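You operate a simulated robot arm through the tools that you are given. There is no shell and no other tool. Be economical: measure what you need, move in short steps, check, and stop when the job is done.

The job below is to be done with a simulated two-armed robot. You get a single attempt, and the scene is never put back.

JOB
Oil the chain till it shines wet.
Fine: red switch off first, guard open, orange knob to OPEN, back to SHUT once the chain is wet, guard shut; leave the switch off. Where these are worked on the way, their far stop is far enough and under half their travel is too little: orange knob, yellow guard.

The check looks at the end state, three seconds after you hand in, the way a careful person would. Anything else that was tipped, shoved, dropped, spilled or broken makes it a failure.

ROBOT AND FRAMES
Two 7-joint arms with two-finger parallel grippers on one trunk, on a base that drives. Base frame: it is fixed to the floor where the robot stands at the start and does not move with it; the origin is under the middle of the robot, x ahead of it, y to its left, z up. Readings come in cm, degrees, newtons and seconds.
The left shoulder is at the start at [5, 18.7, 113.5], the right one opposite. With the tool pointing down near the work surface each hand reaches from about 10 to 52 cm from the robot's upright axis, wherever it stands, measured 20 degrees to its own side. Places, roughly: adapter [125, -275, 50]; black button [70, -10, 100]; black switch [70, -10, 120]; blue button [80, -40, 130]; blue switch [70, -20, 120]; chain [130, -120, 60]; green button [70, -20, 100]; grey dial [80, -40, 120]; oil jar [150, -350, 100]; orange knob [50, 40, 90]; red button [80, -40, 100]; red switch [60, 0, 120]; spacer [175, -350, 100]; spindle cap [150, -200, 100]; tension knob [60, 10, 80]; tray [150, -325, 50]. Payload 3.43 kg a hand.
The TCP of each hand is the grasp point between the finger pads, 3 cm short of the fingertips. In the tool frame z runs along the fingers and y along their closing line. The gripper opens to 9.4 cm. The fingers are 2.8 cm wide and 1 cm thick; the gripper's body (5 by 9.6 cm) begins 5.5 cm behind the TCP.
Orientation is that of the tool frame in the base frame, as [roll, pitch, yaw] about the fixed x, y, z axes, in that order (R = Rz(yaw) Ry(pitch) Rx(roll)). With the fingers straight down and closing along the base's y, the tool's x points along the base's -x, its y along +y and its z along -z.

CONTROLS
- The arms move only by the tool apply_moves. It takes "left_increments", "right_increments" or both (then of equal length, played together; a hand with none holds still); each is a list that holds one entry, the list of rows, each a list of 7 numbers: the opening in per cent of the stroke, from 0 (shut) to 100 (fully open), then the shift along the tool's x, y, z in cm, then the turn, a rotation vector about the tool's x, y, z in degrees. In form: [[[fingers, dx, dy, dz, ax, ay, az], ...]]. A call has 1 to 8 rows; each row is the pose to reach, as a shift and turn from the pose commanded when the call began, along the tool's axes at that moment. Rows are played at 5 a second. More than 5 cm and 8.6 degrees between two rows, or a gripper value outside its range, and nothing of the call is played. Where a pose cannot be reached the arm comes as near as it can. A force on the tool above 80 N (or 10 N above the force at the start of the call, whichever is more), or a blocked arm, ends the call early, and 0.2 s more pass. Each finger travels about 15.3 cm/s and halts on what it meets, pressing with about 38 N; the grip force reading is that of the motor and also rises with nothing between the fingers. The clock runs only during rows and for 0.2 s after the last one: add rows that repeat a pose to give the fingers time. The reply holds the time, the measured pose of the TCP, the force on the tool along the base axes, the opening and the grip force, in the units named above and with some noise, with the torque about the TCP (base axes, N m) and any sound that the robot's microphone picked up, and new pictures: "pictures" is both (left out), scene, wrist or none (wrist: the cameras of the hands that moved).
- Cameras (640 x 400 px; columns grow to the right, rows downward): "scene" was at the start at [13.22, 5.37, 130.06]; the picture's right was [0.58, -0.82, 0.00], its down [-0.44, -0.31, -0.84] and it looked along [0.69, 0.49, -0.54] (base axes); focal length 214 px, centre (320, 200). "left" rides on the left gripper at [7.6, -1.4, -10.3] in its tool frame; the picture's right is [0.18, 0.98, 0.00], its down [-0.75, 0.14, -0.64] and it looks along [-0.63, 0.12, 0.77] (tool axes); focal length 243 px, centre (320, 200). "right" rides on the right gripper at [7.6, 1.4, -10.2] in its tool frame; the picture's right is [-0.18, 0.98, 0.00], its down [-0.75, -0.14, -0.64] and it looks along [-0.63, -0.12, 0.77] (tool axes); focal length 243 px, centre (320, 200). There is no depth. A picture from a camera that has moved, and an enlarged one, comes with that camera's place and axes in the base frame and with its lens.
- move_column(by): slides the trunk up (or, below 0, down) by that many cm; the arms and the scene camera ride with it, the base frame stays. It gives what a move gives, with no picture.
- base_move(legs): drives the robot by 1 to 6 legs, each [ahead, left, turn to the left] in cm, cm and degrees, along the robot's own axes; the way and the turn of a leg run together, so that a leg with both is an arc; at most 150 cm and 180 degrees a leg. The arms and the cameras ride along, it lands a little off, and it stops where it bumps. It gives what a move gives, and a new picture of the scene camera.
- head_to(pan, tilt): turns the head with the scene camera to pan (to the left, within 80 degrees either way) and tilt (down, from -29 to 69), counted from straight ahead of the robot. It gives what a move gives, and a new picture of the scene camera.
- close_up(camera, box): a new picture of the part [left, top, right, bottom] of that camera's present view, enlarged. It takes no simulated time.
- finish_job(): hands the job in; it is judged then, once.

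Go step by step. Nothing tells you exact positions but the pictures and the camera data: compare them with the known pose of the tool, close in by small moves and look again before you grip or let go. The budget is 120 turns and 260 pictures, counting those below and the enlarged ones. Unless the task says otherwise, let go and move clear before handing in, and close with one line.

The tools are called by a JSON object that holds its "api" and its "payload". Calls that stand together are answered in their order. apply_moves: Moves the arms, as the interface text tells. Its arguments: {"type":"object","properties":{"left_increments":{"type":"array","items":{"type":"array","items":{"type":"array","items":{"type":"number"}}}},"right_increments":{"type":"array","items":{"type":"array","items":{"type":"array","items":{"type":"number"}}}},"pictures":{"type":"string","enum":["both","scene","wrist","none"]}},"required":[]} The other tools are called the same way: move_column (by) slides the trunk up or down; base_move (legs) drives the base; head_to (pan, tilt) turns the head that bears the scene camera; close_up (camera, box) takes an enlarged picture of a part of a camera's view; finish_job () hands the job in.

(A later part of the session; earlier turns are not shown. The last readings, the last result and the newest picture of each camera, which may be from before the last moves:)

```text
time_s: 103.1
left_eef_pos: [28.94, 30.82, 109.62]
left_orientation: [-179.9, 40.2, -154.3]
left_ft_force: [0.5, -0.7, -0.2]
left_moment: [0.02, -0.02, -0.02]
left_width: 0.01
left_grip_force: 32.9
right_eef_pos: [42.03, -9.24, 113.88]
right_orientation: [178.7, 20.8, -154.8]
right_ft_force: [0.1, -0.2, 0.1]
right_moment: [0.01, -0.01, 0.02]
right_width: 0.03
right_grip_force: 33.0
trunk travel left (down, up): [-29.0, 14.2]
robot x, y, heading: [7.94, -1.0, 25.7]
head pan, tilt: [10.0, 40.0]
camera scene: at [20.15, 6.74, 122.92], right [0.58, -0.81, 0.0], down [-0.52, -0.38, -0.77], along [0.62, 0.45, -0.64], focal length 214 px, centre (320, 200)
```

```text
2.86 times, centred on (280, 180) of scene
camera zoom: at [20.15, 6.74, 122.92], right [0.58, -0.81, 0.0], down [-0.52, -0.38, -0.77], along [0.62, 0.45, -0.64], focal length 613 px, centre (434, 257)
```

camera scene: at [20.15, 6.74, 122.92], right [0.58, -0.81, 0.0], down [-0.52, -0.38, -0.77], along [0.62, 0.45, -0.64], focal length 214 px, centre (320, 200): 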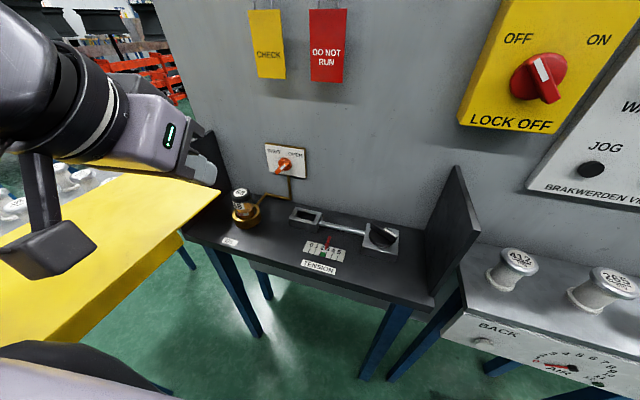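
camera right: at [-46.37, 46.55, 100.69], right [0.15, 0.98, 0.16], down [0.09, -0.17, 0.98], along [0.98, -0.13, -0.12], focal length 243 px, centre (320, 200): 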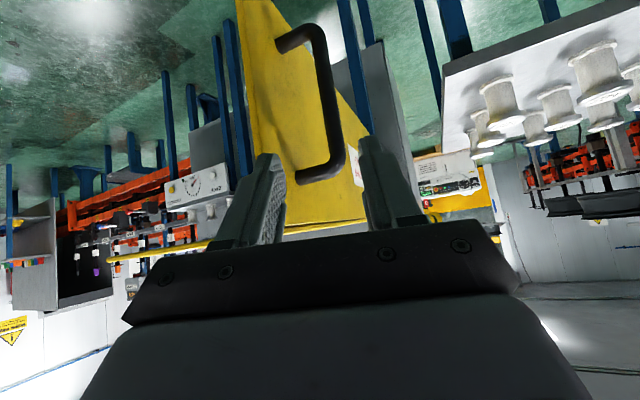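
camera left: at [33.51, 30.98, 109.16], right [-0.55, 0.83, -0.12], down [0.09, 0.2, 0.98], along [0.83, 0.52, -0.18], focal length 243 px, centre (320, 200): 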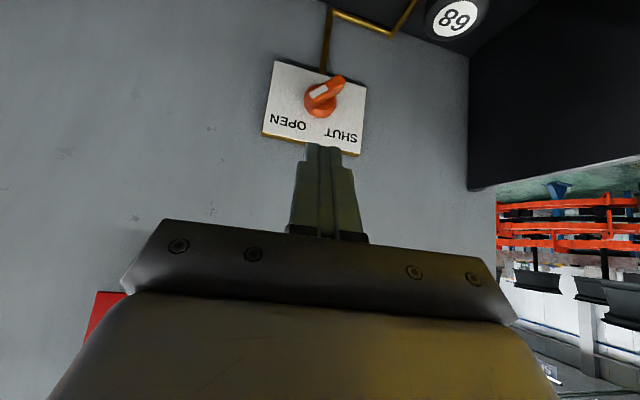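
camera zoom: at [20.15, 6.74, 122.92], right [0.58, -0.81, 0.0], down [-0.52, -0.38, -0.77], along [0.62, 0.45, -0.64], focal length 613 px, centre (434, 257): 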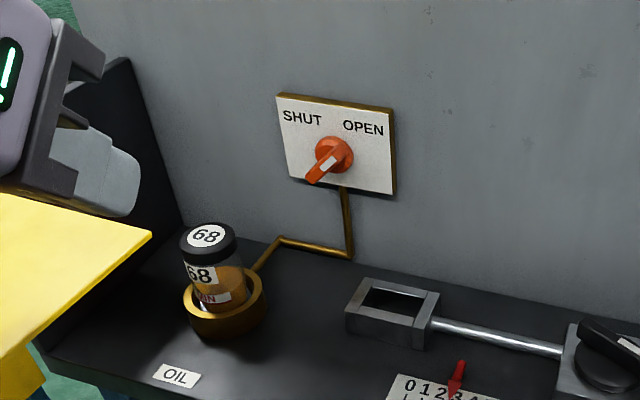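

The oil level in the jar has dropped a bit, so oil did flow. I'll bring the closed left fingertips to the right of the knob to shut it.

{"api": "apply_moves", "payload": {"left_increments": [[[0, -2.5, -1, 3, 0, 0, 0], [0, -5, -2, 6, 0, 0, 0], [0, -7.5, -3, 9.5, 0, 0, 0], [0, -9.2, -3.9, 13, 0, 0, 0], [0, -9.2, -3.9, 16.5, 0, 0, 0], [0, -9.2, -3.9, 19.5, 0, 0, 0], [0, -9.2, -3.9, 19.5, 0, 0, 0]]], "pictures": "wrist"}}

{"api": "close_up", "payload": {"camera": "scene", "box": [210, 90, 350, 230]}}

```text
time_s: 104.7
left_eef_pos: [48.38, 35.65, 100.2]
left_orientation: [-179.9, 40.2, -154.3]
left_ft_force: [-0.7, -0.3, 0.2]
left_moment: [-0.04, -0.01, -0.02]
left_width: 0.0
left_grip_force: 32.9
right_eef_pos: [42.19, -9.25, 113.85]
right_orientation: [178.9, 20.9, -154.8]
right_ft_force: [0.5, -0.1, 0.3]
right_moment: [-0.02, -0.02, 0.01]
right_width: 0.0
right_grip_force: 32.8
trunk travel left (down, up): [-29.0, 14.2]
robot x, y, heading: [7.58, -1.01, 25.7]
head pan, tilt: [10.0, 40.0]
camera left: at [37.68, 29.04, 103.14], right [-0.55, 0.82, -0.12], down [0.08, 0.2, 0.98], along [0.83, 0.53, -0.18], focal length 243 px, centre (320, 200)
```

left: 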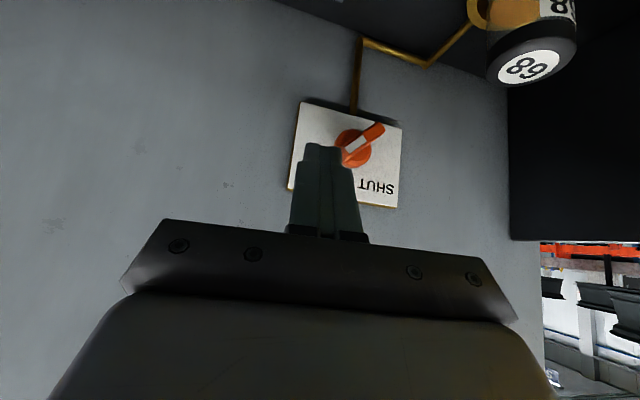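

```text
2.86 times, centred on (280, 160) of scene
camera zoom: at [20.14, 6.74, 122.92], right [0.58, -0.81, 0.0], down [-0.52, -0.38, -0.77], along [0.62, 0.45, -0.64], focal length 613 px, centre (434, 314)
```

zoom: 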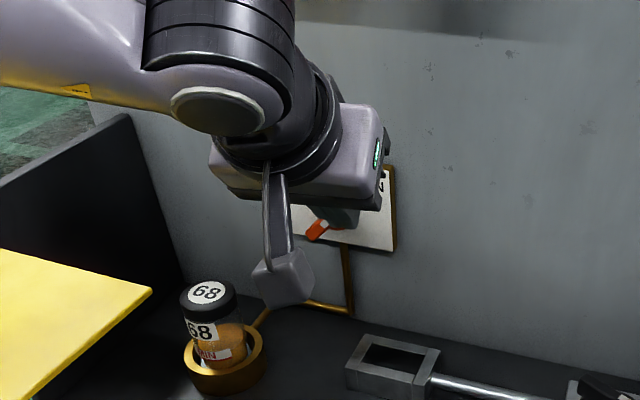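

Knob re-measured at [52.1, 41.4, 94.5]. I'll drop the tip to its right and sweep left over the top to SHUT.

{"api": "apply_moves", "payload": {"left_increments": [[[0, -0.15, -0.1, 2.3, 0, 0, 0], [0, -0.3, -0.1, 4.5, 0, 0, 0], [0, -1.06, 1.65, 4.22, 0, 0, 0], [0, -1.54, 2.14, 3.83, 0, 0, 0], [0, -1.83, 2.72, 3.69, 0, 0, 0], [0, -2.14, 3.41, 3.56, 0, 0, 0], [0, -2.33, 4.09, 3.59, 0, 0, 0], [0, -2.35, 4.58, 3.74, 0, 0, 0]]], "pictures": "wrist"}}

{"api": "close_up", "payload": {"camera": "scene", "box": [210, 90, 350, 230]}}

```text
time_s: 106.5
left_eef_pos: [50.1, 41.8, 99.34]
left_orientation: [-179.9, 40.2, -154.2]
left_ft_force: [0.2, -0.3, 0.0]
left_moment: [0.02, 0.0, 0.02]
left_width: 0.01
left_grip_force: 33.5
right_eef_pos: [42.11, -9.29, 113.84]
right_orientation: [178.8, 20.7, -154.7]
right_ft_force: [0.2, -0.4, 0.1]
right_moment: [-0.01, -0.01, 0.01]
right_width: 0.0
right_grip_force: 33.1
trunk travel left (down, up): [-29.0, 14.2]
robot x, y, heading: [8.18, -1.29, 25.9]
head pan, tilt: [10.0, 40.0]
camera left: at [39.41, 35.2, 102.25], right [-0.55, 0.82, -0.12], down [0.08, 0.2, 0.98], along [0.83, 0.53, -0.18], focal length 243 px, centre (320, 200)
```

left: 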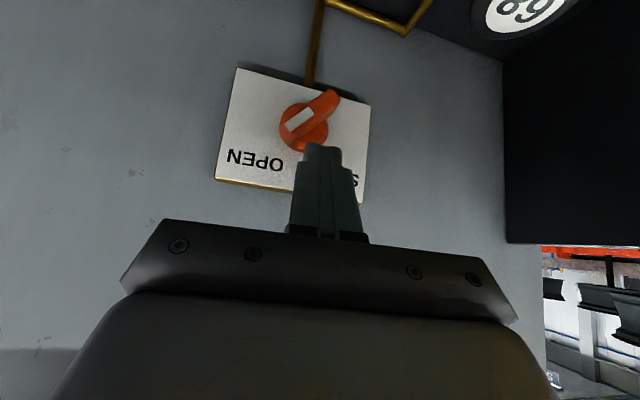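

```text
2.86 times, centred on (280, 160) of scene
camera zoom: at [20.14, 6.75, 122.92], right [0.58, -0.81, 0.0], down [-0.52, -0.38, -0.77], along [0.62, 0.45, -0.64], focal length 613 px, centre (434, 314)
```

zoom: 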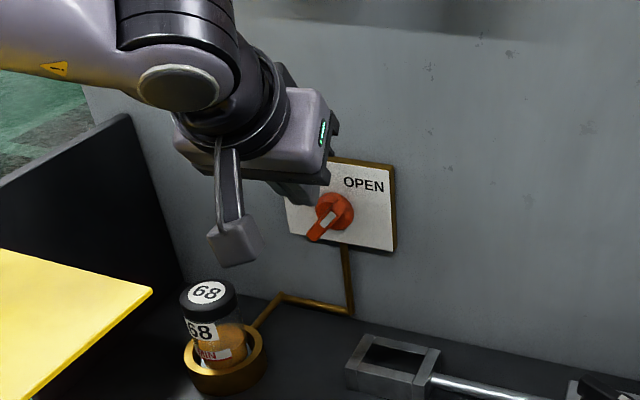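

It turned only partway toward the middle before slipping. Same remedy: back off, re-enter lower on the right, push left.

{"api": "apply_moves", "payload": {"left_increments": [[[0, 1.63, 0.48, -1.36, 0, 0, 0], [0, 3.41, -3.02, -0.5, 0, 0, 0], [0, 1.33, -3.63, 1.23, 0, 0, 0], [0, 0.91, -2.37, 1.19, 0, 0, 0], [0, 0.68, -1.79, 1.12, 0, 0, 0], [0, 0.38, -1.2, 0.98, 0, 0, 0], [0, 0.13, -0.52, 0.92, 0, 0, 0], [0, 0.04, -0.03, 0.99, 0, 0, 0]]], "pictures": "wrist"}}

{"api": "close_up", "payload": {"camera": "scene", "box": [210, 90, 350, 230]}}

```text
time_s: 108.3
left_eef_pos: [50.33, 41.71, 98.67]
left_orientation: [-179.7, 39.9, -154.5]
left_ft_force: [-25.8, -20.6, 3.6]
left_moment: [-0.48, 0.61, 0.04]
left_width: 0.0
left_grip_force: 32.9
right_eef_pos: [41.9, -9.54, 113.87]
right_orientation: [178.7, 20.9, -154.8]
right_ft_force: [-0.3, 0.8, 0.1]
right_moment: [0.02, 0.04, 0.01]
right_width: 0.0
right_grip_force: 33.0
trunk travel left (down, up): [-29.0, 14.2]
robot x, y, heading: [7.99, -1.03, 25.9]
head pan, tilt: [10.0, 40.0]
camera left: at [39.66, 35.05, 101.53], right [-0.55, 0.83, -0.12], down [0.09, 0.2, 0.98], along [0.83, 0.52, -0.18], focal length 243 px, centre (320, 200)
```

left: 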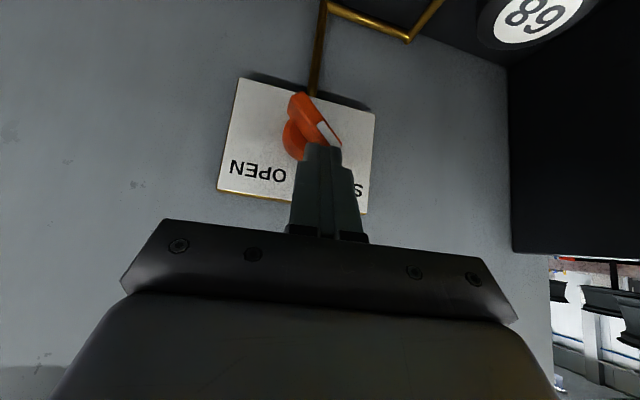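

```text
2.86 times, centred on (280, 160) of scene
camera zoom: at [19.88, 6.5, 122.96], right [0.58, -0.81, 0.0], down [-0.52, -0.37, -0.77], along [0.62, 0.45, -0.64], focal length 613 px, centre (434, 314)
```

zoom: 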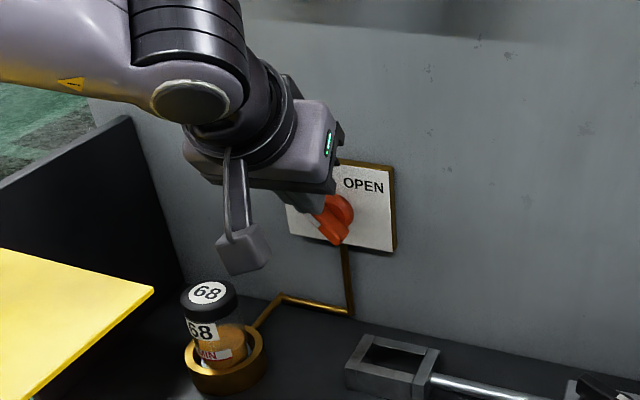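

The knob is on the SHUT side and resisting, apparently at its stop. I'll nudge slightly more, then withdraw and look.

{"api": "apply_moves", "payload": {"left_increments": [[[0, 0.05, 0.4, 0.2, 0, 0, 0], [0, 0.05, 0.4, 0.2, 0, 0, 0], [0, 0.6, -0.3, -1.5, 0, 0, 0], [0, 1, -0.5, -5, 0, 0, 0], [0, 1, -1, -9, 0, 0, 0], [0, 1, -2, -12, 0, 0, 0]]], "pictures": "wrist"}}

{"api": "close_up", "payload": {"camera": "scene", "box": [210, 90, 350, 230]}}

```text
time_s: 109.7
left_eef_pos: [43.74, 36.46, 106.84]
left_orientation: [-179.9, 40.1, -154.3]
left_ft_force: [0.0, -0.3, 0.1]
left_moment: [-0.02, 0.03, 0.03]
left_width: 0.0
left_grip_force: 33.7
right_eef_pos: [42.01, -9.4, 113.82]
right_orientation: [178.8, 20.7, -154.7]
right_ft_force: [-0.1, -0.6, -0.3]
right_moment: [0.02, -0.01, 0.01]
right_width: 0.0
right_grip_force: 33.2
trunk travel left (down, up): [-29.0, 14.2]
robot x, y, heading: [7.86, -0.95, 25.8]
head pan, tilt: [10.0, 40.0]
camera left: at [32.96, 29.68, 109.85], right [-0.55, 0.82, -0.12], down [0.08, 0.2, 0.98], along [0.83, 0.53, -0.18], focal length 243 px, centre (320, 200)
```

left: 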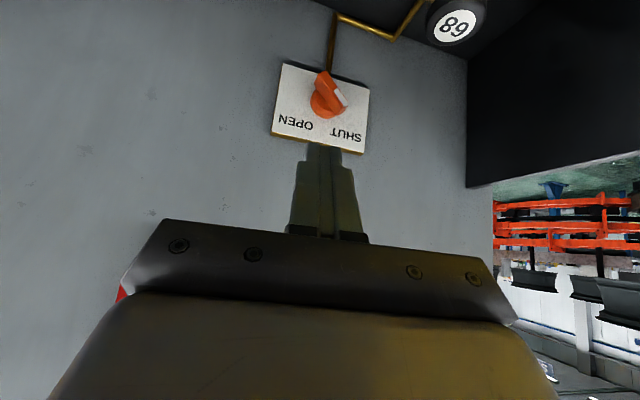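

```text
2.86 times, centred on (280, 160) of scene
camera zoom: at [20.13, 6.73, 122.92], right [0.58, -0.81, 0.0], down [-0.52, -0.38, -0.77], along [0.62, 0.45, -0.64], focal length 613 px, centre (434, 314)
```

zoom: 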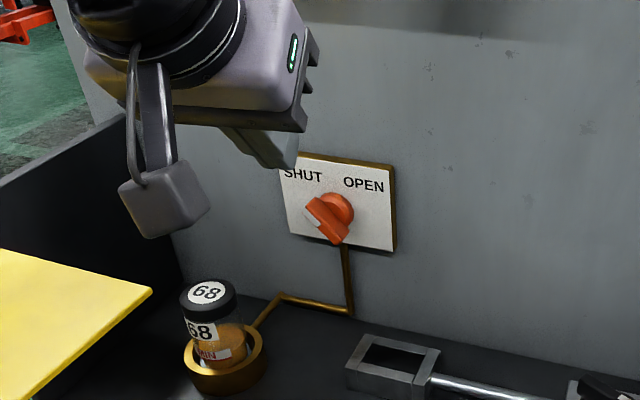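

The knob is back at SHUT and the jar is still above MIN. I'll pull the left hand in and turn to check the chain again.

{"api": "apply_moves", "payload": {"left_increments": [[[0, 3, 0, -3.4, 0, 0, 0], [0, 6, 0, -6.8, 0, 0, 0], [0, 9, 0, -10.2, 0, 0, 0], [0, 12, 0, -13.6, 0, 0, 0], [0, 15, 0, -17, 0, 0, 0], [0, 18, 0, -20, 0, 0, 0]]], "pictures": "none"}}

{"api": "base_move", "payload": {"legs": [[-8, 0, 0], [0, 0, -60]]}}

{"api": "head_to", "payload": {"pan": -10, "tilt": 24}}

{"api": "close_up", "payload": {"camera": "scene", "box": [250, 160, 350, 240]}}

{"api": "close_up", "payload": {"camera": "scene", "box": [268, 165, 316, 201]}}

```text
time_s: 110.9
left_eef_pos: [26.51, 28.44, 110.88]
left_orientation: [179.3, 42.0, -154.4]
left_ft_force: [3.7, 2.1, 2.8]
left_moment: [-0.24, 0.39, 0.0]
left_width: 0.0
left_grip_force: 32.9
left hand out of reach, approached as far as the arm can: row 5
right_eef_pos: [42.06, -9.34, 113.79]
right_orientation: [178.8, 20.8, -154.6]
right_ft_force: [-0.7, 0.0, 0.3]
right_moment: [0.0, 0.01, 0.0]
right_width: 0.0
right_grip_force: 32.6
trunk travel left (down, up): [-29.0, 14.2]
robot x, y, heading: [7.74, -0.91, 26.1]
head pan, tilt: [10.0, 40.0]
stopped in row 5 (left hand): the force on the tool passed its limit at 175 N (the readings are from after the stop); the commanded pose is now the measured one
```

```text
time_s: 114.6
left_eef_pos: [35.53, -5.6, 110.71]
left_orientation: [179.2, 42.1, 145.8]
left_ft_force: [15.7, -3.6, -0.5]
left_moment: [0.14, 0.35, -0.62]
left_width: 0.0
left_grip_force: 33.1
right_eef_pos: [10.79, -38.18, 113.87]
right_orientation: [178.8, 20.8, 145.6]
right_ft_force: [0.9, 0.2, 0.6]
right_moment: [-0.01, -0.01, 0.0]
right_width: 0.02
right_grip_force: 33.0
trunk travel left (down, up): [-29.0, 14.2]
robot x, y, heading: [0.75, -4.85, -33.8]
head pan, tilt: [10.0, 40.0]
camera scene: at [13.4, -10.94, 122.92], right [-0.4, -0.91, 0.0], down [-0.59, 0.26, -0.77], along [0.7, -0.31, -0.64], focal length 214 px, centre (320, 200)
```

scene: 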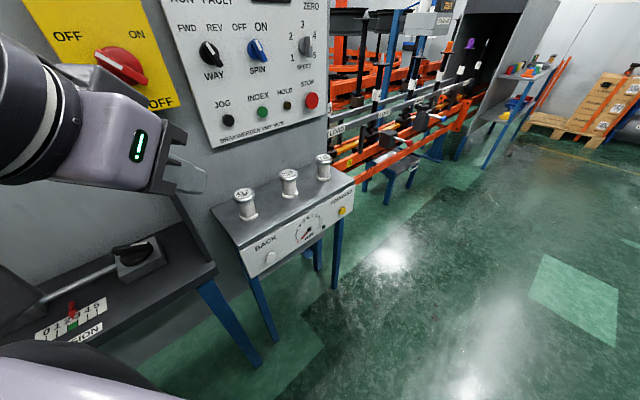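

```text
time_s: 115.4
left_eef_pos: [35.59, -5.64, 110.69]
left_orientation: [179.2, 42.0, 145.9]
left_ft_force: [6.3, -2.5, -0.7]
left_moment: [-0.01, -0.06, -0.06]
left_width: 0.01
left_grip_force: 33.2
right_eef_pos: [10.7, -38.2, 113.9]
right_orientation: [178.9, 20.8, 145.6]
right_ft_force: [-0.3, 0.1, -1.1]
right_moment: [0.01, -0.01, 0.01]
right_width: 0.0
right_grip_force: 32.7
trunk travel left (down, up): [-29.0, 14.2]
robot x, y, heading: [0.4, -4.36, -34.0]
head pan, tilt: [-10.0, 24.0]
camera scene: at [12.3, -13.9, 125.4], right [-0.69, -0.72, 0.0], down [-0.29, 0.28, -0.91], along [0.66, -0.63, -0.41], focal length 214 px, centre (320, 200)
```

scene: 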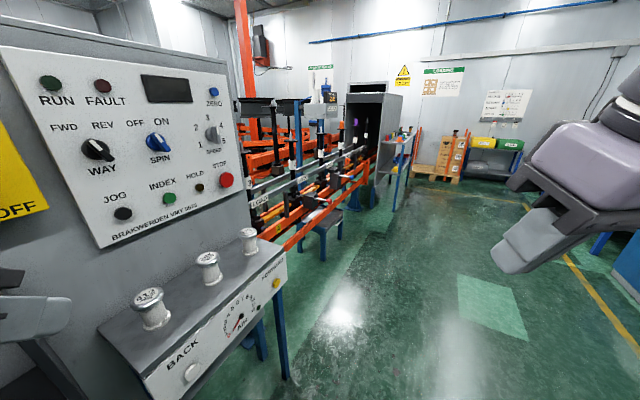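

```text
5.00 times, centred on (300, 200) of scene
camera zoom: at [12.3, -13.9, 125.4], right [-0.69, -0.72, 0.0], down [-0.29, 0.28, -0.91], along [0.66, -0.63, -0.41], focal length 1072 px, centre (420, 200)
```

zoom: 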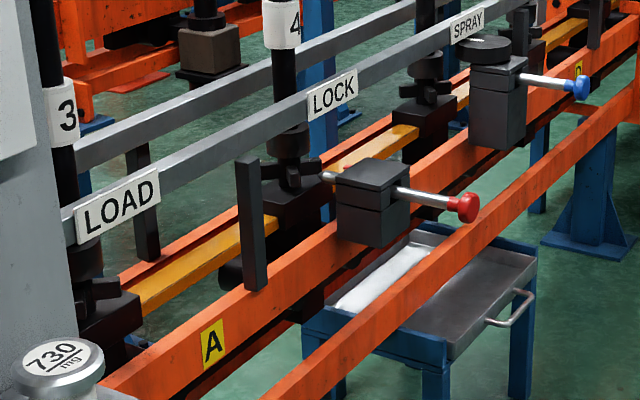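

```text
11.11 times, centred on (292, 183) of scene
camera zoom: at [12.3, -13.9, 125.4], right [-0.69, -0.72, 0.0], down [-0.29, 0.28, -0.91], along [0.66, -0.63, -0.41], focal length 2383 px, centre (631, 389)
```

zoom: 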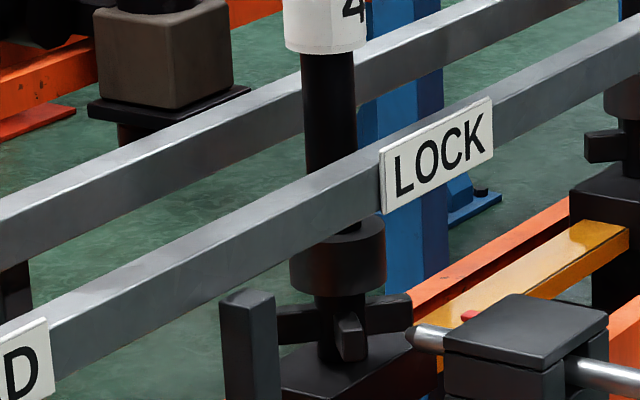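

The amber chain shows a bright wet highlight — it shines. The left hand touched the robot's own body slightly on retracting; I'll return it to its starting pose, then face forward.

{"api": "apply_moves", "payload": {"left_increments": [[[0, 0, 1, 0, 0, 5, 0], [0, -1.0, 2, -2, 0, 10, 0], [0, -1.5, 3, -5, 0, 15, 0], [0, -2, 4.5, -8, 0, 20, 0], [0, -2.5, 6, -11, 0, 26, 0], [0, -3, 7, -14, 0, 31, 0], [0, -3.3, 8, -16.5, 0, 36, 0], [0, -3.3, 9.2, -18.6, 0, 42, 0]]], "pictures": "none"}}

{"api": "base_move", "payload": {"legs": [[0, 0, 34]]}}

{"api": "head_to", "payload": {"pan": 45, "tilt": 35}}

```text
time_s: 117.2
left_eef_pos: [31.99, 7.33, 126.88]
left_orientation: [179.5, 0.0, 146.3]
left_ft_force: [0.7, 0.6, -0.1]
left_moment: [-0.01, -0.02, 0.01]
left_width: 0.0
left_grip_force: 32.9
right_eef_pos: [10.5, -38.18, 113.89]
right_orientation: [178.7, 21.0, 145.7]
right_ft_force: [0.2, -1.1, -0.2]
right_moment: [0.0, 0.0, 0.01]
right_width: 0.01
right_grip_force: 32.8
trunk travel left (down, up): [-29.0, 14.2]
robot x, y, heading: [0.84, -4.47, -33.9]
head pan, tilt: [-10.0, 24.0]
```

```text
time_s: 119.2
left_eef_pos: [20.68, 22.56, 126.78]
left_orientation: [179.4, 0.0, 179.5]
left_ft_force: [-0.7, 0.1, -0.3]
left_moment: [-0.01, -0.01, 0.02]
left_width: 0.0
left_grip_force: 33.5
right_eef_pos: [27.56, -27.11, 113.71]
right_orientation: [178.8, 20.9, 178.7]
right_ft_force: [0.1, -0.6, 0.4]
right_moment: [-0.01, 0.01, 0.02]
right_width: 0.0
right_grip_force: 32.7
trunk travel left (down, up): [-29.0, 14.2]
robot x, y, heading: [0.62, -4.31, -0.7]
head pan, tilt: [-10.0, 24.0]
camera scene: at [15.7, -6.03, 125.41], right [-0.19, -0.98, 0.0], down [-0.4, 0.08, -0.91], along [0.9, -0.17, -0.41], focal length 214 px, centre (320, 200)
```

scene: 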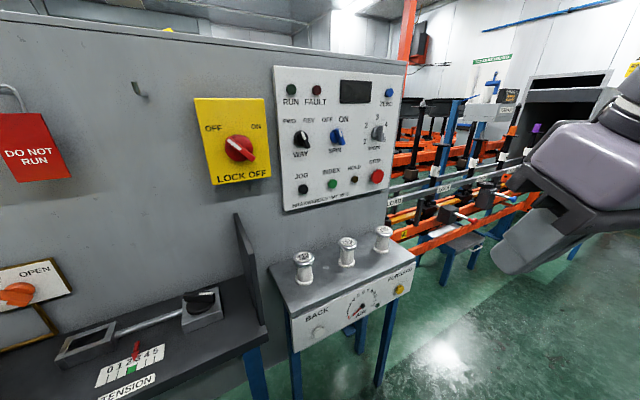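

```text
time_s: 120.5
left_eef_pos: [20.66, 22.63, 126.75]
left_orientation: [179.5, 0.0, 179.4]
left_ft_force: [-0.9, 0.5, -1.3]
left_moment: [-0.02, -0.01, 0.02]
left_width: 0.01
left_grip_force: 32.7
right_eef_pos: [27.59, -27.13, 113.71]
right_orientation: [178.9, 20.7, 178.8]
right_ft_force: [0.6, 0.3, 0.5]
right_moment: [-0.01, -0.02, -0.02]
right_width: 0.02
right_grip_force: 32.9
trunk travel left (down, up): [-29.0, 14.2]
robot x, y, heading: [0.36, -4.76, -0.3]
head pan, tilt: [45.0, 35.0]
camera scene: at [12.94, 1.83, 123.67], right [0.7, -0.72, 0.0], down [-0.41, -0.4, -0.82], along [0.59, 0.57, -0.57], focal length 214 px, centre (320, 200)
```

scene: 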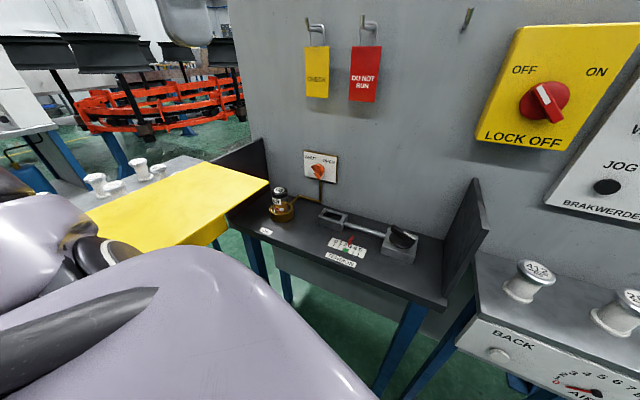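

Everything is in order. Now I'll back out of the guard's sweep and set the right hand for the handle again.

{"api": "base_move", "payload": {"legs": [[-80, 0, 0], [0, 47, 0]]}}

{"api": "apply_moves", "payload": {"right_increments": [[[20, -0.8, 4, 0, 0, -4, 0], [40, -1.6, 8, 0, 0, -8, 0], [50, -2.4, 12, -0.5, 0, -12, 0], [50, -3.2, 16, -0.8, 0, -16, 0], [50, -4, 20, -1.1, 0, -20, 0], [50, -4.8, 24.8, -1.4, 0, -25, 0]]], "pictures": "none"}}

{"api": "move_column", "payload": {"by": -18}}

{"api": "head_to", "payload": {"pan": 10, "tilt": 35}}

{"api": "close_up", "payload": {"camera": "right", "box": [0, 0, 640, 400]}}

```text
time_s: 128.8
left_eef_pos: [-57.58, 69.08, 126.78]
left_orientation: [179.4, 0.0, 179.2]
left_ft_force: [0.1, 0.0, 0.1]
left_moment: [0.01, 0.01, 0.0]
left_width: 0.0
left_grip_force: 33.4
right_eef_pos: [-51.04, 19.28, 113.73]
right_orientation: [178.8, 20.8, 178.4]
right_ft_force: [1.1, 0.1, 0.4]
right_moment: [-0.03, -0.01, -0.03]
right_width: 0.0
right_grip_force: 32.7
trunk travel left (down, up): [-29.0, 14.2]
robot x, y, heading: [-78.04, 42.07, -1.2]
head pan, tilt: [45.0, 35.0]
camera scene: at [-65.4, 48.38, 123.67], right [0.69, -0.72, 0.0], down [-0.41, -0.4, -0.82], along [0.59, 0.57, -0.57], focal length 214 px, centre (320, 200)
```

scene: 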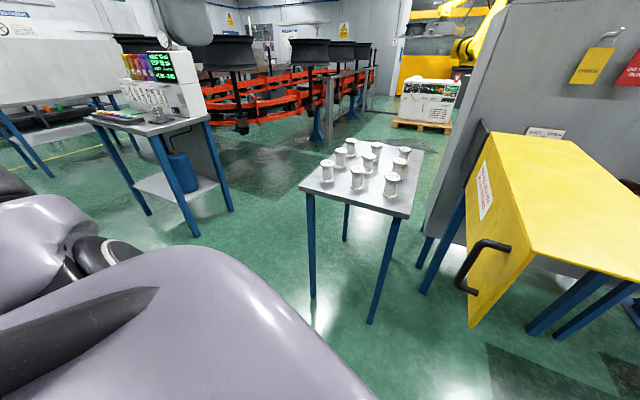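

```text
time_s: 130.1
left_eef_pos: [-57.63, 68.98, 126.72]
left_orientation: [179.4, 0.0, 179.1]
left_ft_force: [0.6, -0.9, 0.2]
left_moment: [0.05, -0.01, 0.0]
left_width: 0.0
left_grip_force: 33.0
right_eef_pos: [-44.98, 37.33, 116.29]
right_orientation: [178.3, 37.6, 173.6]
right_ft_force: [48.6, -65.6, -8.7]
right_moment: [2.86, 1.28, 7.27]
right_width: 4.68
right_grip_force: 0.0
trunk travel left (down, up): [-29.0, 14.2]
robot x, y, heading: [-78.12, 42.19, -1.1]
head pan, tilt: [45.0, 35.0]
stopped in row 6 (right hand): the force on the tool passed its limit at 96 N (the readings are from after the stop); the commanded pose is now the measured one
```

```text
time_s: 130.6
left_eef_pos: [-57.57, 69.08, 125.7]
left_orientation: [179.4, 0.1, 179.2]
left_ft_force: [0.4, 0.1, 0.4]
left_moment: [-0.01, 0.01, -0.02]
left_width: 0.03
left_grip_force: 32.5
right_eef_pos: [-44.67, 36.82, 115.12]
right_orientation: [179.4, 37.7, 173.9]
right_ft_force: [34.7, -63.8, -13.9]
right_moment: [2.3, -0.42, 7.52]
right_width: 4.72
right_grip_force: 0.1
trunk travel left (down, up): [-27.9, 15.3]
robot x, y, heading: [-77.66, 42.1, -1.0]
head pan, tilt: [45.0, 35.0]
stopped: the force on the tool passed its limit at 93 N (the readings are from after the stop); the commanded pose is now the measured one
```

```text
time_s: 131.6
left_eef_pos: [-57.62, 69.06, 125.73]
left_orientation: [179.4, 0.0, 179.1]
left_ft_force: [-0.1, 0.1, 0.2]
left_moment: [0.01, -0.02, -0.02]
left_width: 0.0
left_grip_force: 33.1
right_eef_pos: [-44.52, 36.85, 115.22]
right_orientation: [179.6, 37.8, 173.8]
right_ft_force: [51.8, -64.4, -22.8]
right_moment: [1.87, -0.99, 6.86]
right_width: 4.69
right_grip_force: 0.1
trunk travel left (down, up): [-27.9, 15.3]
robot x, y, heading: [-77.79, 41.87, -1.2]
head pan, tilt: [10.0, 35.0]
camera scene: at [-67.63, 50.22, 123.02], right [0.89, -0.46, 0.0], down [-0.24, -0.47, -0.85], along [0.39, 0.75, -0.53], focal length 214 px, centre (320, 200)
```

scene: 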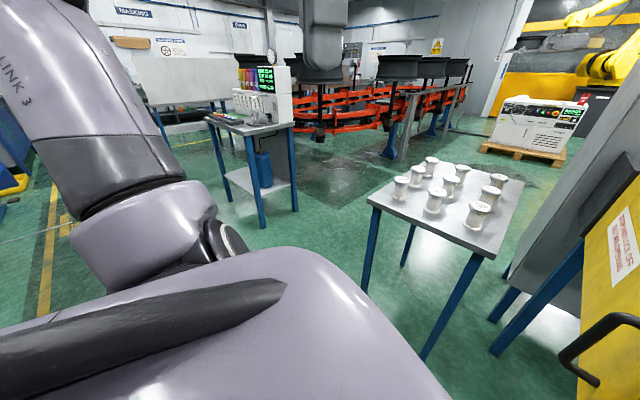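

```text
1.00 times, centred on (320, 200) of right (not enlarged: the box is as wide or as high as the picture)
camera zoom: at [-56.84, 39.42, 118.56], right [0.25, 0.96, 0.12], down [0.19, -0.17, 0.97], along [0.95, -0.22, -0.22], focal length 243 px, centre (320, 200)
```

zoom: 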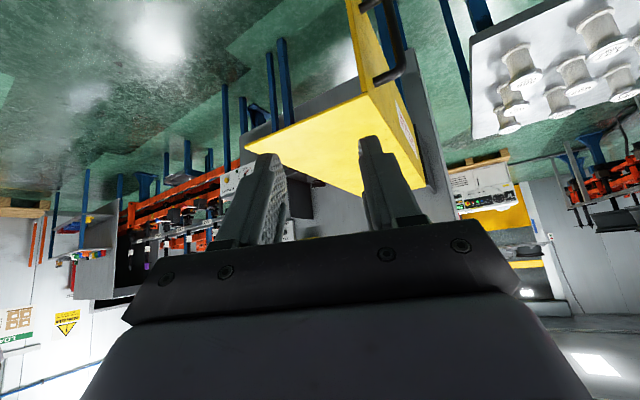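

The right wrist has run into my own head. I'll move that hand forward, down and to the right to free it.

{"api": "apply_moves", "payload": {"right_increments": [[[50, -1, -1, 1.5, 0, 0, 0], [50, -2, -2, 3, 0, 0, 0], [50, -3, -3, 5, 0, 0, 0], [50, -4.5, -3, 7.3, 0, 0, 0], [50, -5, -3, 9, 0, 0, 0]]], "pictures": "scene"}}

```text
time_s: 132.8
left_eef_pos: [-57.56, 69.19, 125.77]
left_orientation: [179.3, 0.0, 179.1]
left_ft_force: [-0.2, -0.1, 0.3]
left_moment: [0.01, 0.03, 0.0]
left_width: 0.0
left_grip_force: 33.1
right_eef_pos: [-35.79, 33.73, 111.06]
right_orientation: [178.4, 37.6, 173.6]
right_ft_force: [1.4, 0.2, 0.2]
right_moment: [0.03, 0.0, -0.06]
right_width: 4.7
right_grip_force: 0.2
trunk travel left (down, up): [-27.9, 15.3]
robot x, y, heading: [-77.46, 42.34, -1.0]
head pan, tilt: [10.0, 35.0]
camera scene: at [-63.04, 43.61, 122.54], right [0.15, -0.99, 0.0], down [-0.57, -0.09, -0.82], along [0.81, 0.13, -0.57], focal length 214 px, centre (320, 200)
```

scene: 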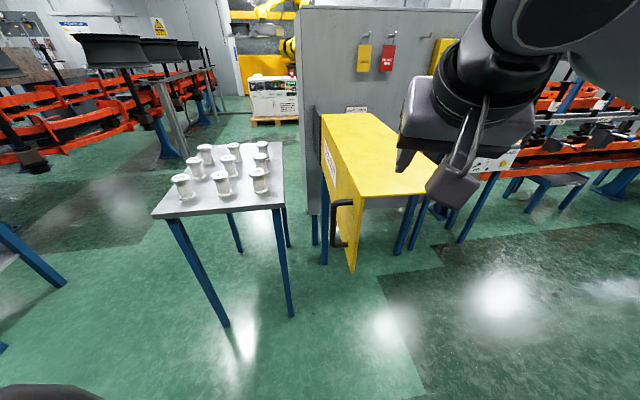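

Free again. I'll back the base 8 cm, centre the hand in front of the body and level its yaw, then lower the trunk.

{"api": "base_move", "payload": {"legs": [[-9, 0, 1]]}}

{"api": "apply_moves", "payload": {"right_increments": [[[50, 0, 2, 0, -1, -2, -1], [50, 0, 4, 0.3, -2, -4, -2.5], [50, 0, 6, 0.6, -3, -6, -4], [50, 0, 8, 0.8, -3.9, -8, -5.1], [50, 0, 10, 0.8, -3.9, -8, -5.1], [50, 0, 10, 0.8, -3.9, -8, -5.1]]], "pictures": "none"}}

{"api": "move_column", "payload": {"by": -16.9}}

{"api": "close_up", "payload": {"camera": "right", "box": [0, 0, 640, 400]}}

```text
time_s: 133.9
left_eef_pos: [-67.22, 69.52, 125.66]
left_orientation: [179.5, 0.1, 180.0]
left_ft_force: [-0.8, -0.3, 0.2]
left_moment: [0.01, -0.03, 0.01]
left_width: 0.01
left_grip_force: 33.2
right_eef_pos: [-44.91, 34.49, 111.03]
right_orientation: [178.3, 37.7, 174.5]
right_ft_force: [0.7, -0.2, -0.2]
right_moment: [0.06, 0.01, -0.01]
right_width: 4.71
right_grip_force: 0.1
trunk travel left (down, up): [-27.9, 15.3]
robot x, y, heading: [-86.75, 42.25, -0.3]
head pan, tilt: [10.0, 35.0]
camera scene: at [-72.32, 43.96, 122.56], right [0.17, -0.99, 0.0], down [-0.56, -0.1, -0.82], along [0.81, 0.14, -0.57], focal length 214 px, centre (320, 200)
```

scene: 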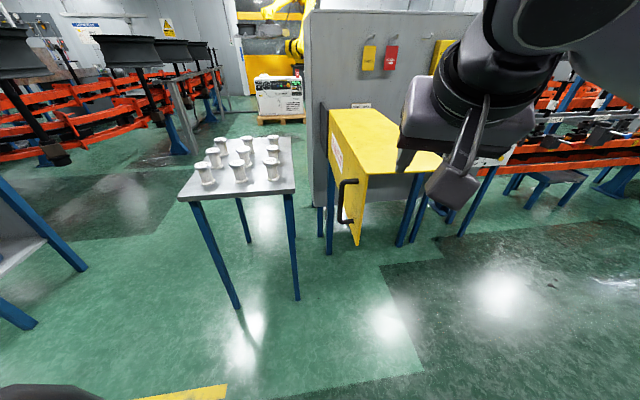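

```text
time_s: 135.3
left_eef_pos: [-67.2, 69.56, 125.64]
left_orientation: [179.4, 0.0, 180.0]
left_ft_force: [0.3, 0.9, 0.6]
left_moment: [0.01, 0.02, 0.0]
left_width: 0.01
left_grip_force: 32.8
right_eef_pos: [-43.44, 44.11, 110.54]
right_orientation: [178.7, 45.8, -179.1]
right_ft_force: [-0.2, 0.1, 0.0]
right_moment: [-0.01, -0.02, 0.0]
right_width: 4.68
right_grip_force: 0.0
trunk travel left (down, up): [-27.9, 15.3]
robot x, y, heading: [-86.77, 42.14, -0.1]
head pan, tilt: [10.0, 35.0]
```

```text
time_s: 137.2
left_eef_pos: [-67.2, 69.46, 108.8]
left_orientation: [179.4, 0.0, 180.0]
left_ft_force: [0.0, 1.1, -0.7]
left_moment: [0.0, 0.01, 0.0]
left_width: 0.0
left_grip_force: 33.1
right_eef_pos: [-43.49, 44.23, 93.64]
right_orientation: [178.8, 45.8, -179.0]
right_ft_force: [0.6, 0.3, -0.1]
right_moment: [0.0, 0.0, -0.03]
right_width: 4.7
right_grip_force: 0.1
trunk travel left (down, up): [-11.0, 32.2]
robot x, y, heading: [-87.14, 42.18, -0.1]
head pan, tilt: [10.0, 35.0]
```

```text
1.00 times, centred on (320, 200) of right (not enlarged: the box is as wide or as high as the picture)
camera zoom: at [-56.32, 45.03, 95.33], right [0.1, 0.98, 0.15], down [0.07, -0.15, 0.99], along [0.99, -0.09, -0.08], focal length 243 px, centre (320, 200)
```

zoom: 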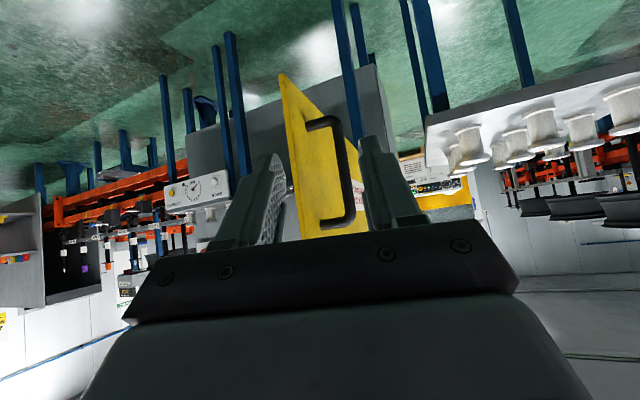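

The handle is straight ahead at y≈46. I'll narrow the fingers (the inner one must pass between rod and door) and drive up to it.

{"api": "base_move", "payload": {"legs": [[10, 1.8, 0]]}}

{"api": "apply_moves", "payload": {"right_increments": [[[36, 0, 0, 0, 0, 0, 0], [36, 0, 0, 0, 0, 0, 0]]], "pictures": "wrist"}}

```text
time_s: 138.4
left_eef_pos: [-57.2, 71.3, 108.72]
left_orientation: [179.4, 0.0, -180.0]
left_ft_force: [0.2, 0.4, 0.6]
left_moment: [-0.01, 0.0, 0.0]
left_width: 0.0
left_grip_force: 32.7
right_eef_pos: [-33.48, 45.93, 93.67]
right_orientation: [178.9, 45.8, -179.1]
right_ft_force: [1.2, 0.8, -0.6]
right_moment: [0.0, -0.02, -0.04]
right_width: 4.72
right_grip_force: 0.1
trunk travel left (down, up): [-11.0, 32.2]
robot x, y, heading: [-76.96, 43.77, -0.3]
head pan, tilt: [10.0, 35.0]
camera scene: at [-62.32, 45.69, 105.64], right [0.17, -0.99, 0.0], down [-0.57, -0.1, -0.82], along [0.81, 0.14, -0.57], focal length 214 px, centre (320, 200)
```

scene: 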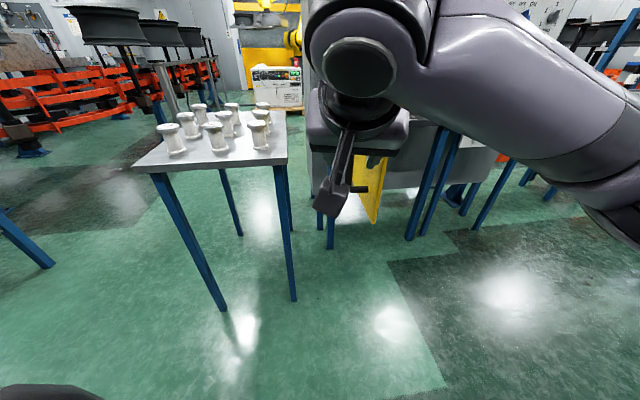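

```text
time_s: 139.0
left_eef_pos: [-57.19, 71.26, 108.84]
left_orientation: [179.5, 0.1, 180.0]
left_ft_force: [0.5, -0.1, -1.3]
left_moment: [-0.01, -0.04, 0.01]
left_width: 0.01
left_grip_force: 33.6
right_eef_pos: [-33.62, 45.89, 93.76]
right_orientation: [178.9, 45.8, -179.1]
right_ft_force: [0.1, 0.3, 0.2]
right_moment: [0.02, 0.0, 0.03]
right_width: 3.39
right_grip_force: 0.0
trunk travel left (down, up): [-11.0, 32.2]
robot x, y, heading: [-76.95, 44.0, -0.3]
head pan, tilt: [10.0, 35.0]
camera right: at [-46.4, 46.75, 95.33], right [0.1, 0.98, 0.15], down [0.07, -0.15, 0.99], along [0.99, -0.09, -0.08], focal length 243 px, centre (320, 200)
```

right: 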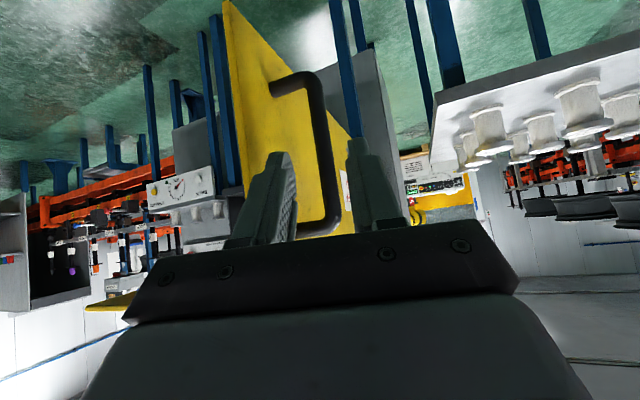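

The rod is centred between the fingers. Driving 5.3 cm forward to straddle it, then closing.

{"api": "base_move", "payload": {"legs": [[5.3, 0, 0]]}}

{"api": "apply_moves", "payload": {"right_increments": [[[36, 0.5, 0, 0.5, 0, 0, 0], [15, 0.5, 0, 0.5, 0, 0, 0], [0, 0.5, 0, 0.5, 0, 0, 0], [0, 0.5, 0, 0.5, 0, 0, 0]]], "pictures": "wrist"}}

```text
time_s: 139.9
left_eef_pos: [-52.08, 71.26, 108.71]
left_orientation: [179.4, -0.1, 179.8]
left_ft_force: [-0.2, 0.8, 0.0]
left_moment: [0.01, -0.01, 0.01]
left_width: 0.0
left_grip_force: 32.9
right_eef_pos: [-28.46, 45.98, 93.68]
right_orientation: [178.7, 45.8, -179.2]
right_ft_force: [-0.8, -0.1, -0.1]
right_moment: [0.02, 0.01, 0.02]
right_width: 3.39
right_grip_force: 0.1
trunk travel left (down, up): [-11.0, 32.2]
robot x, y, heading: [-71.57, 43.91, -0.4]
head pan, tilt: [10.0, 35.0]
camera scene: at [-57.14, 45.65, 105.64], right [0.17, -0.99, 0.0], down [-0.57, -0.1, -0.82], along [0.81, 0.14, -0.57], focal length 214 px, centre (320, 200)
```

scene: 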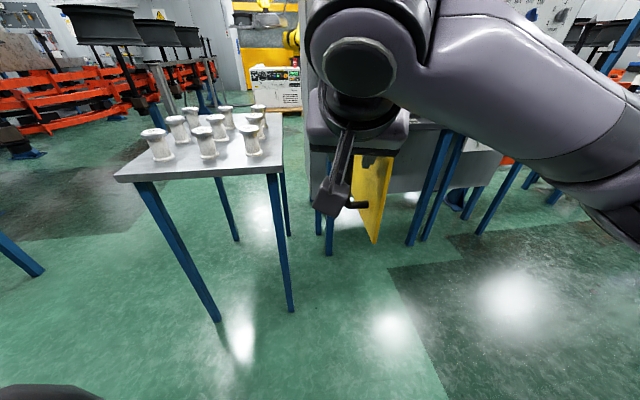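

```text
time_s: 140.9
left_eef_pos: [-52.13, 71.3, 108.73]
left_orientation: [179.4, 0.0, -180.0]
left_ft_force: [-0.2, -0.6, 0.1]
left_moment: [0.01, 0.03, 0.03]
left_width: 0.03
left_grip_force: 32.7
right_eef_pos: [-28.35, 45.76, 92.89]
right_orientation: [178.9, 45.8, -179.0]
right_ft_force: [0.6, 0.1, 1.9]
right_moment: [-0.41, 0.01, 0.02]
right_width: 1.35
right_grip_force: 44.7
trunk travel left (down, up): [-11.0, 32.2]
robot x, y, heading: [-71.54, 43.97, -0.4]
head pan, tilt: [10.0, 35.0]
camera right: at [-41.15, 46.74, 94.54], right [0.1, 0.98, 0.15], down [0.07, -0.15, 0.99], along [0.99, -0.09, -0.08], focal length 243 px, centre (320, 200)
```

right: 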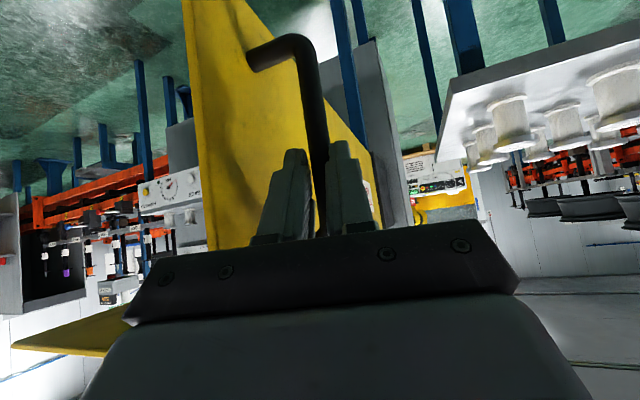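

Gripped at the handle. Now I retrace the arc to close the guard, in short legs.

{"api": "base_move", "payload": {"legs": [[0.3, -2.6, 0], [1.0, -4.7, 0], [1.8, -4.6, 0], [2.3, -4.4, 0]]}}

```text
time_s: 143.9
left_eef_pos: [-46.58, 55.03, 108.61]
left_orientation: [179.4, 0.0, 179.9]
left_ft_force: [0.2, 0.2, -0.2]
left_moment: [-0.02, -0.01, 0.01]
left_width: 0.01
left_grip_force: 33.1
right_eef_pos: [-22.88, 29.86, 92.92]
right_orientation: [178.6, 45.9, -179.1]
right_ft_force: [29.4, 15.5, 3.5]
right_moment: [0.03, -0.66, 0.33]
right_width: 1.37
right_grip_force: 45.7
trunk travel left (down, up): [-11.0, 32.2]
robot x, y, heading: [-66.49, 27.64, -0.0]
head pan, tilt: [10.0, 35.0]
camera scene: at [-51.66, 29.49, 105.6], right [0.17, -0.99, 0.0], down [-0.57, -0.1, -0.82], along [0.81, 0.14, -0.58], focal length 214 px, centre (320, 200)
```

scene: 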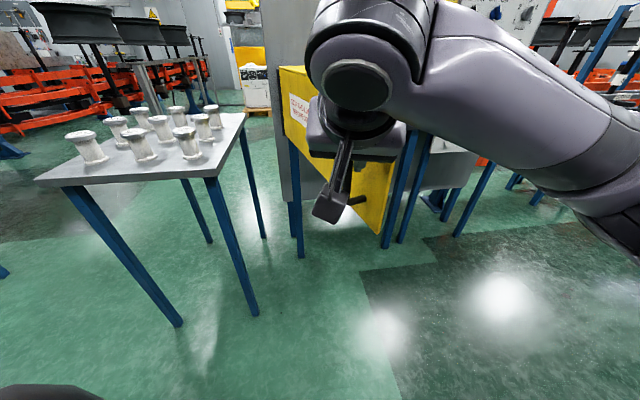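

{"api": "base_move", "payload": {"legs": [[3.2, -4.0, 0], [3.0, -3.9, 0], [3.4, -3.7, 0], [3.7, -3.4, 0]]}}

```text
time_s: 146.8
left_eef_pos: [-33.35, 39.65, 108.78]
left_orientation: [179.4, 0.0, 179.8]
left_ft_force: [0.5, -0.5, -1.2]
left_moment: [0.02, 0.0, 0.02]
left_width: 0.0
left_grip_force: 32.5
right_eef_pos: [-9.75, 14.38, 92.79]
right_orientation: [178.5, 45.8, -179.5]
right_ft_force: [-7.0, -8.7, -14.5]
right_moment: [-0.58, 0.81, -0.36]
right_width: 1.36
right_grip_force: 45.3
trunk travel left (down, up): [-11.0, 32.2]
robot x, y, heading: [-53.1, 12.19, -0.4]
head pan, tilt: [10.0, 35.0]
camera scene: at [-38.66, 14.03, 105.63], right [0.17, -0.99, 0.0], down [-0.57, -0.09, -0.82], along [0.81, 0.14, -0.57], focal length 214 px, centre (320, 200)
```

scene: 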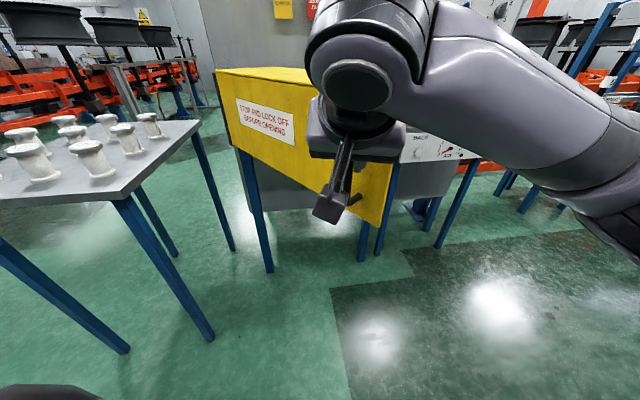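

{"api": "base_move", "payload": {"legs": [[3.9, -3.0, 0], [4.2, -2.7, 0], [4.4, -2.3, 0], [4.6, -1.9, 0], [4.7, -1.5, 0], [4.9, -1.0, 0]]}}

```text
time_s: 150.3
left_eef_pos: [-6.97, 27.16, 108.87]
left_orientation: [179.5, 0.0, 179.6]
left_ft_force: [-0.6, 0.1, -0.4]
left_moment: [0.02, -0.01, 0.01]
left_width: 0.01
left_grip_force: 32.9
right_eef_pos: [16.81, 1.69, 92.98]
right_orientation: [178.7, 45.8, -179.4]
right_ft_force: [2.0, 9.8, -2.2]
right_moment: [-0.18, 0.06, 0.11]
right_width: 1.37
right_grip_force: 44.8
trunk travel left (down, up): [-11.0, 32.2]
robot x, y, heading: [-26.76, -0.22, -0.7]
head pan, tilt: [10.0, 35.0]
camera scene: at [-12.17, 1.54, 105.64], right [0.16, -0.99, 0.0], down [-0.57, -0.09, -0.82], along [0.81, 0.13, -0.57], focal length 214 px, centre (320, 200)
```

scene: 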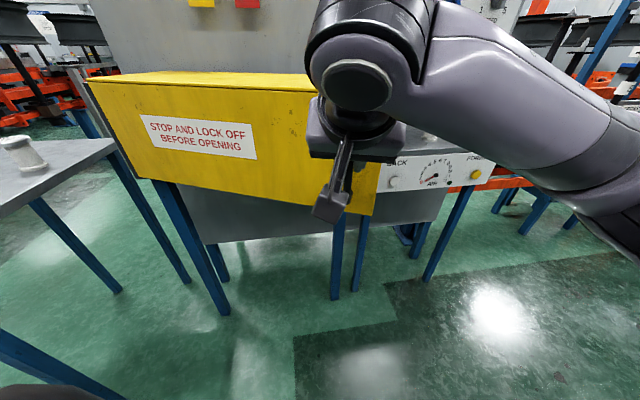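

{"api": "base_move", "payload": {"legs": [[4.9, -0.4, 0], [5.0, 0.0, 0], [5.0, 0.4, 0], [4.9, 0.8, 0]]}}

```text
time_s: 152.8
left_eef_pos: [13.1, 27.46, 108.92]
left_orientation: [179.3, 0.1, 179.5]
left_ft_force: [0.7, -0.2, -0.4]
left_moment: [0.01, -0.02, -0.01]
left_width: 0.0
left_grip_force: 33.0
right_eef_pos: [36.61, 1.74, 92.94]
right_orientation: [178.8, 45.8, -179.8]
right_ft_force: [4.6, -24.7, 0.5]
right_moment: [-0.91, -0.35, -0.68]
right_width: 1.36
right_grip_force: 44.8
trunk travel left (down, up): [-11.0, 32.2]
robot x, y, heading: [-6.78, 0.31, -0.9]
head pan, tilt: [10.0, 35.0]
camera scene: at [7.69, 1.81, 105.64], right [0.16, -0.99, 0.0], down [-0.57, -0.09, -0.82], along [0.81, 0.13, -0.57], focal length 214 px, centre (320, 200)
```

scene: 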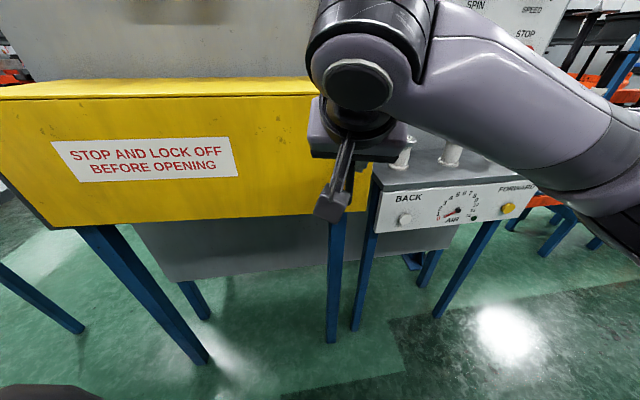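

Nearly closed. A last gentle push until it seats.

{"api": "base_move", "payload": {"legs": [[3.0, 0.2, 0], [2.5, 0.6, 0]]}}

```text
time_s: 154.1
left_eef_pos: [17.89, 28.1, 108.88]
left_orientation: [179.4, 0.4, 179.4]
left_ft_force: [-0.3, 0.1, -0.2]
left_moment: [-0.02, 0.0, -0.01]
left_width: 0.01
left_grip_force: 33.6
right_eef_pos: [41.36, 2.53, 93.06]
right_orientation: [179.7, 45.7, -178.6]
right_ft_force: [-61.8, -12.4, -2.4]
right_moment: [-1.49, -0.06, -0.08]
right_width: 1.35
right_grip_force: 44.8
trunk travel left (down, up): [-11.0, 32.2]
robot x, y, heading: [-1.58, 1.03, -0.7]
head pan, tilt: [10.0, 35.0]
camera scene: at [12.72, 2.6, 105.74], right [0.16, -0.99, 0.0], down [-0.56, -0.09, -0.82], along [0.81, 0.13, -0.57], focal length 214 px, centre (320, 200)
```

scene: 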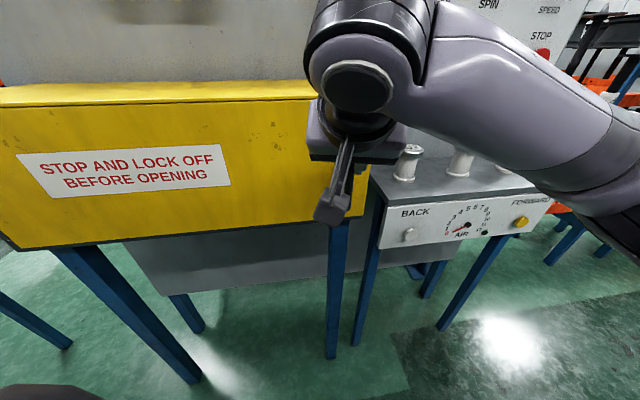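

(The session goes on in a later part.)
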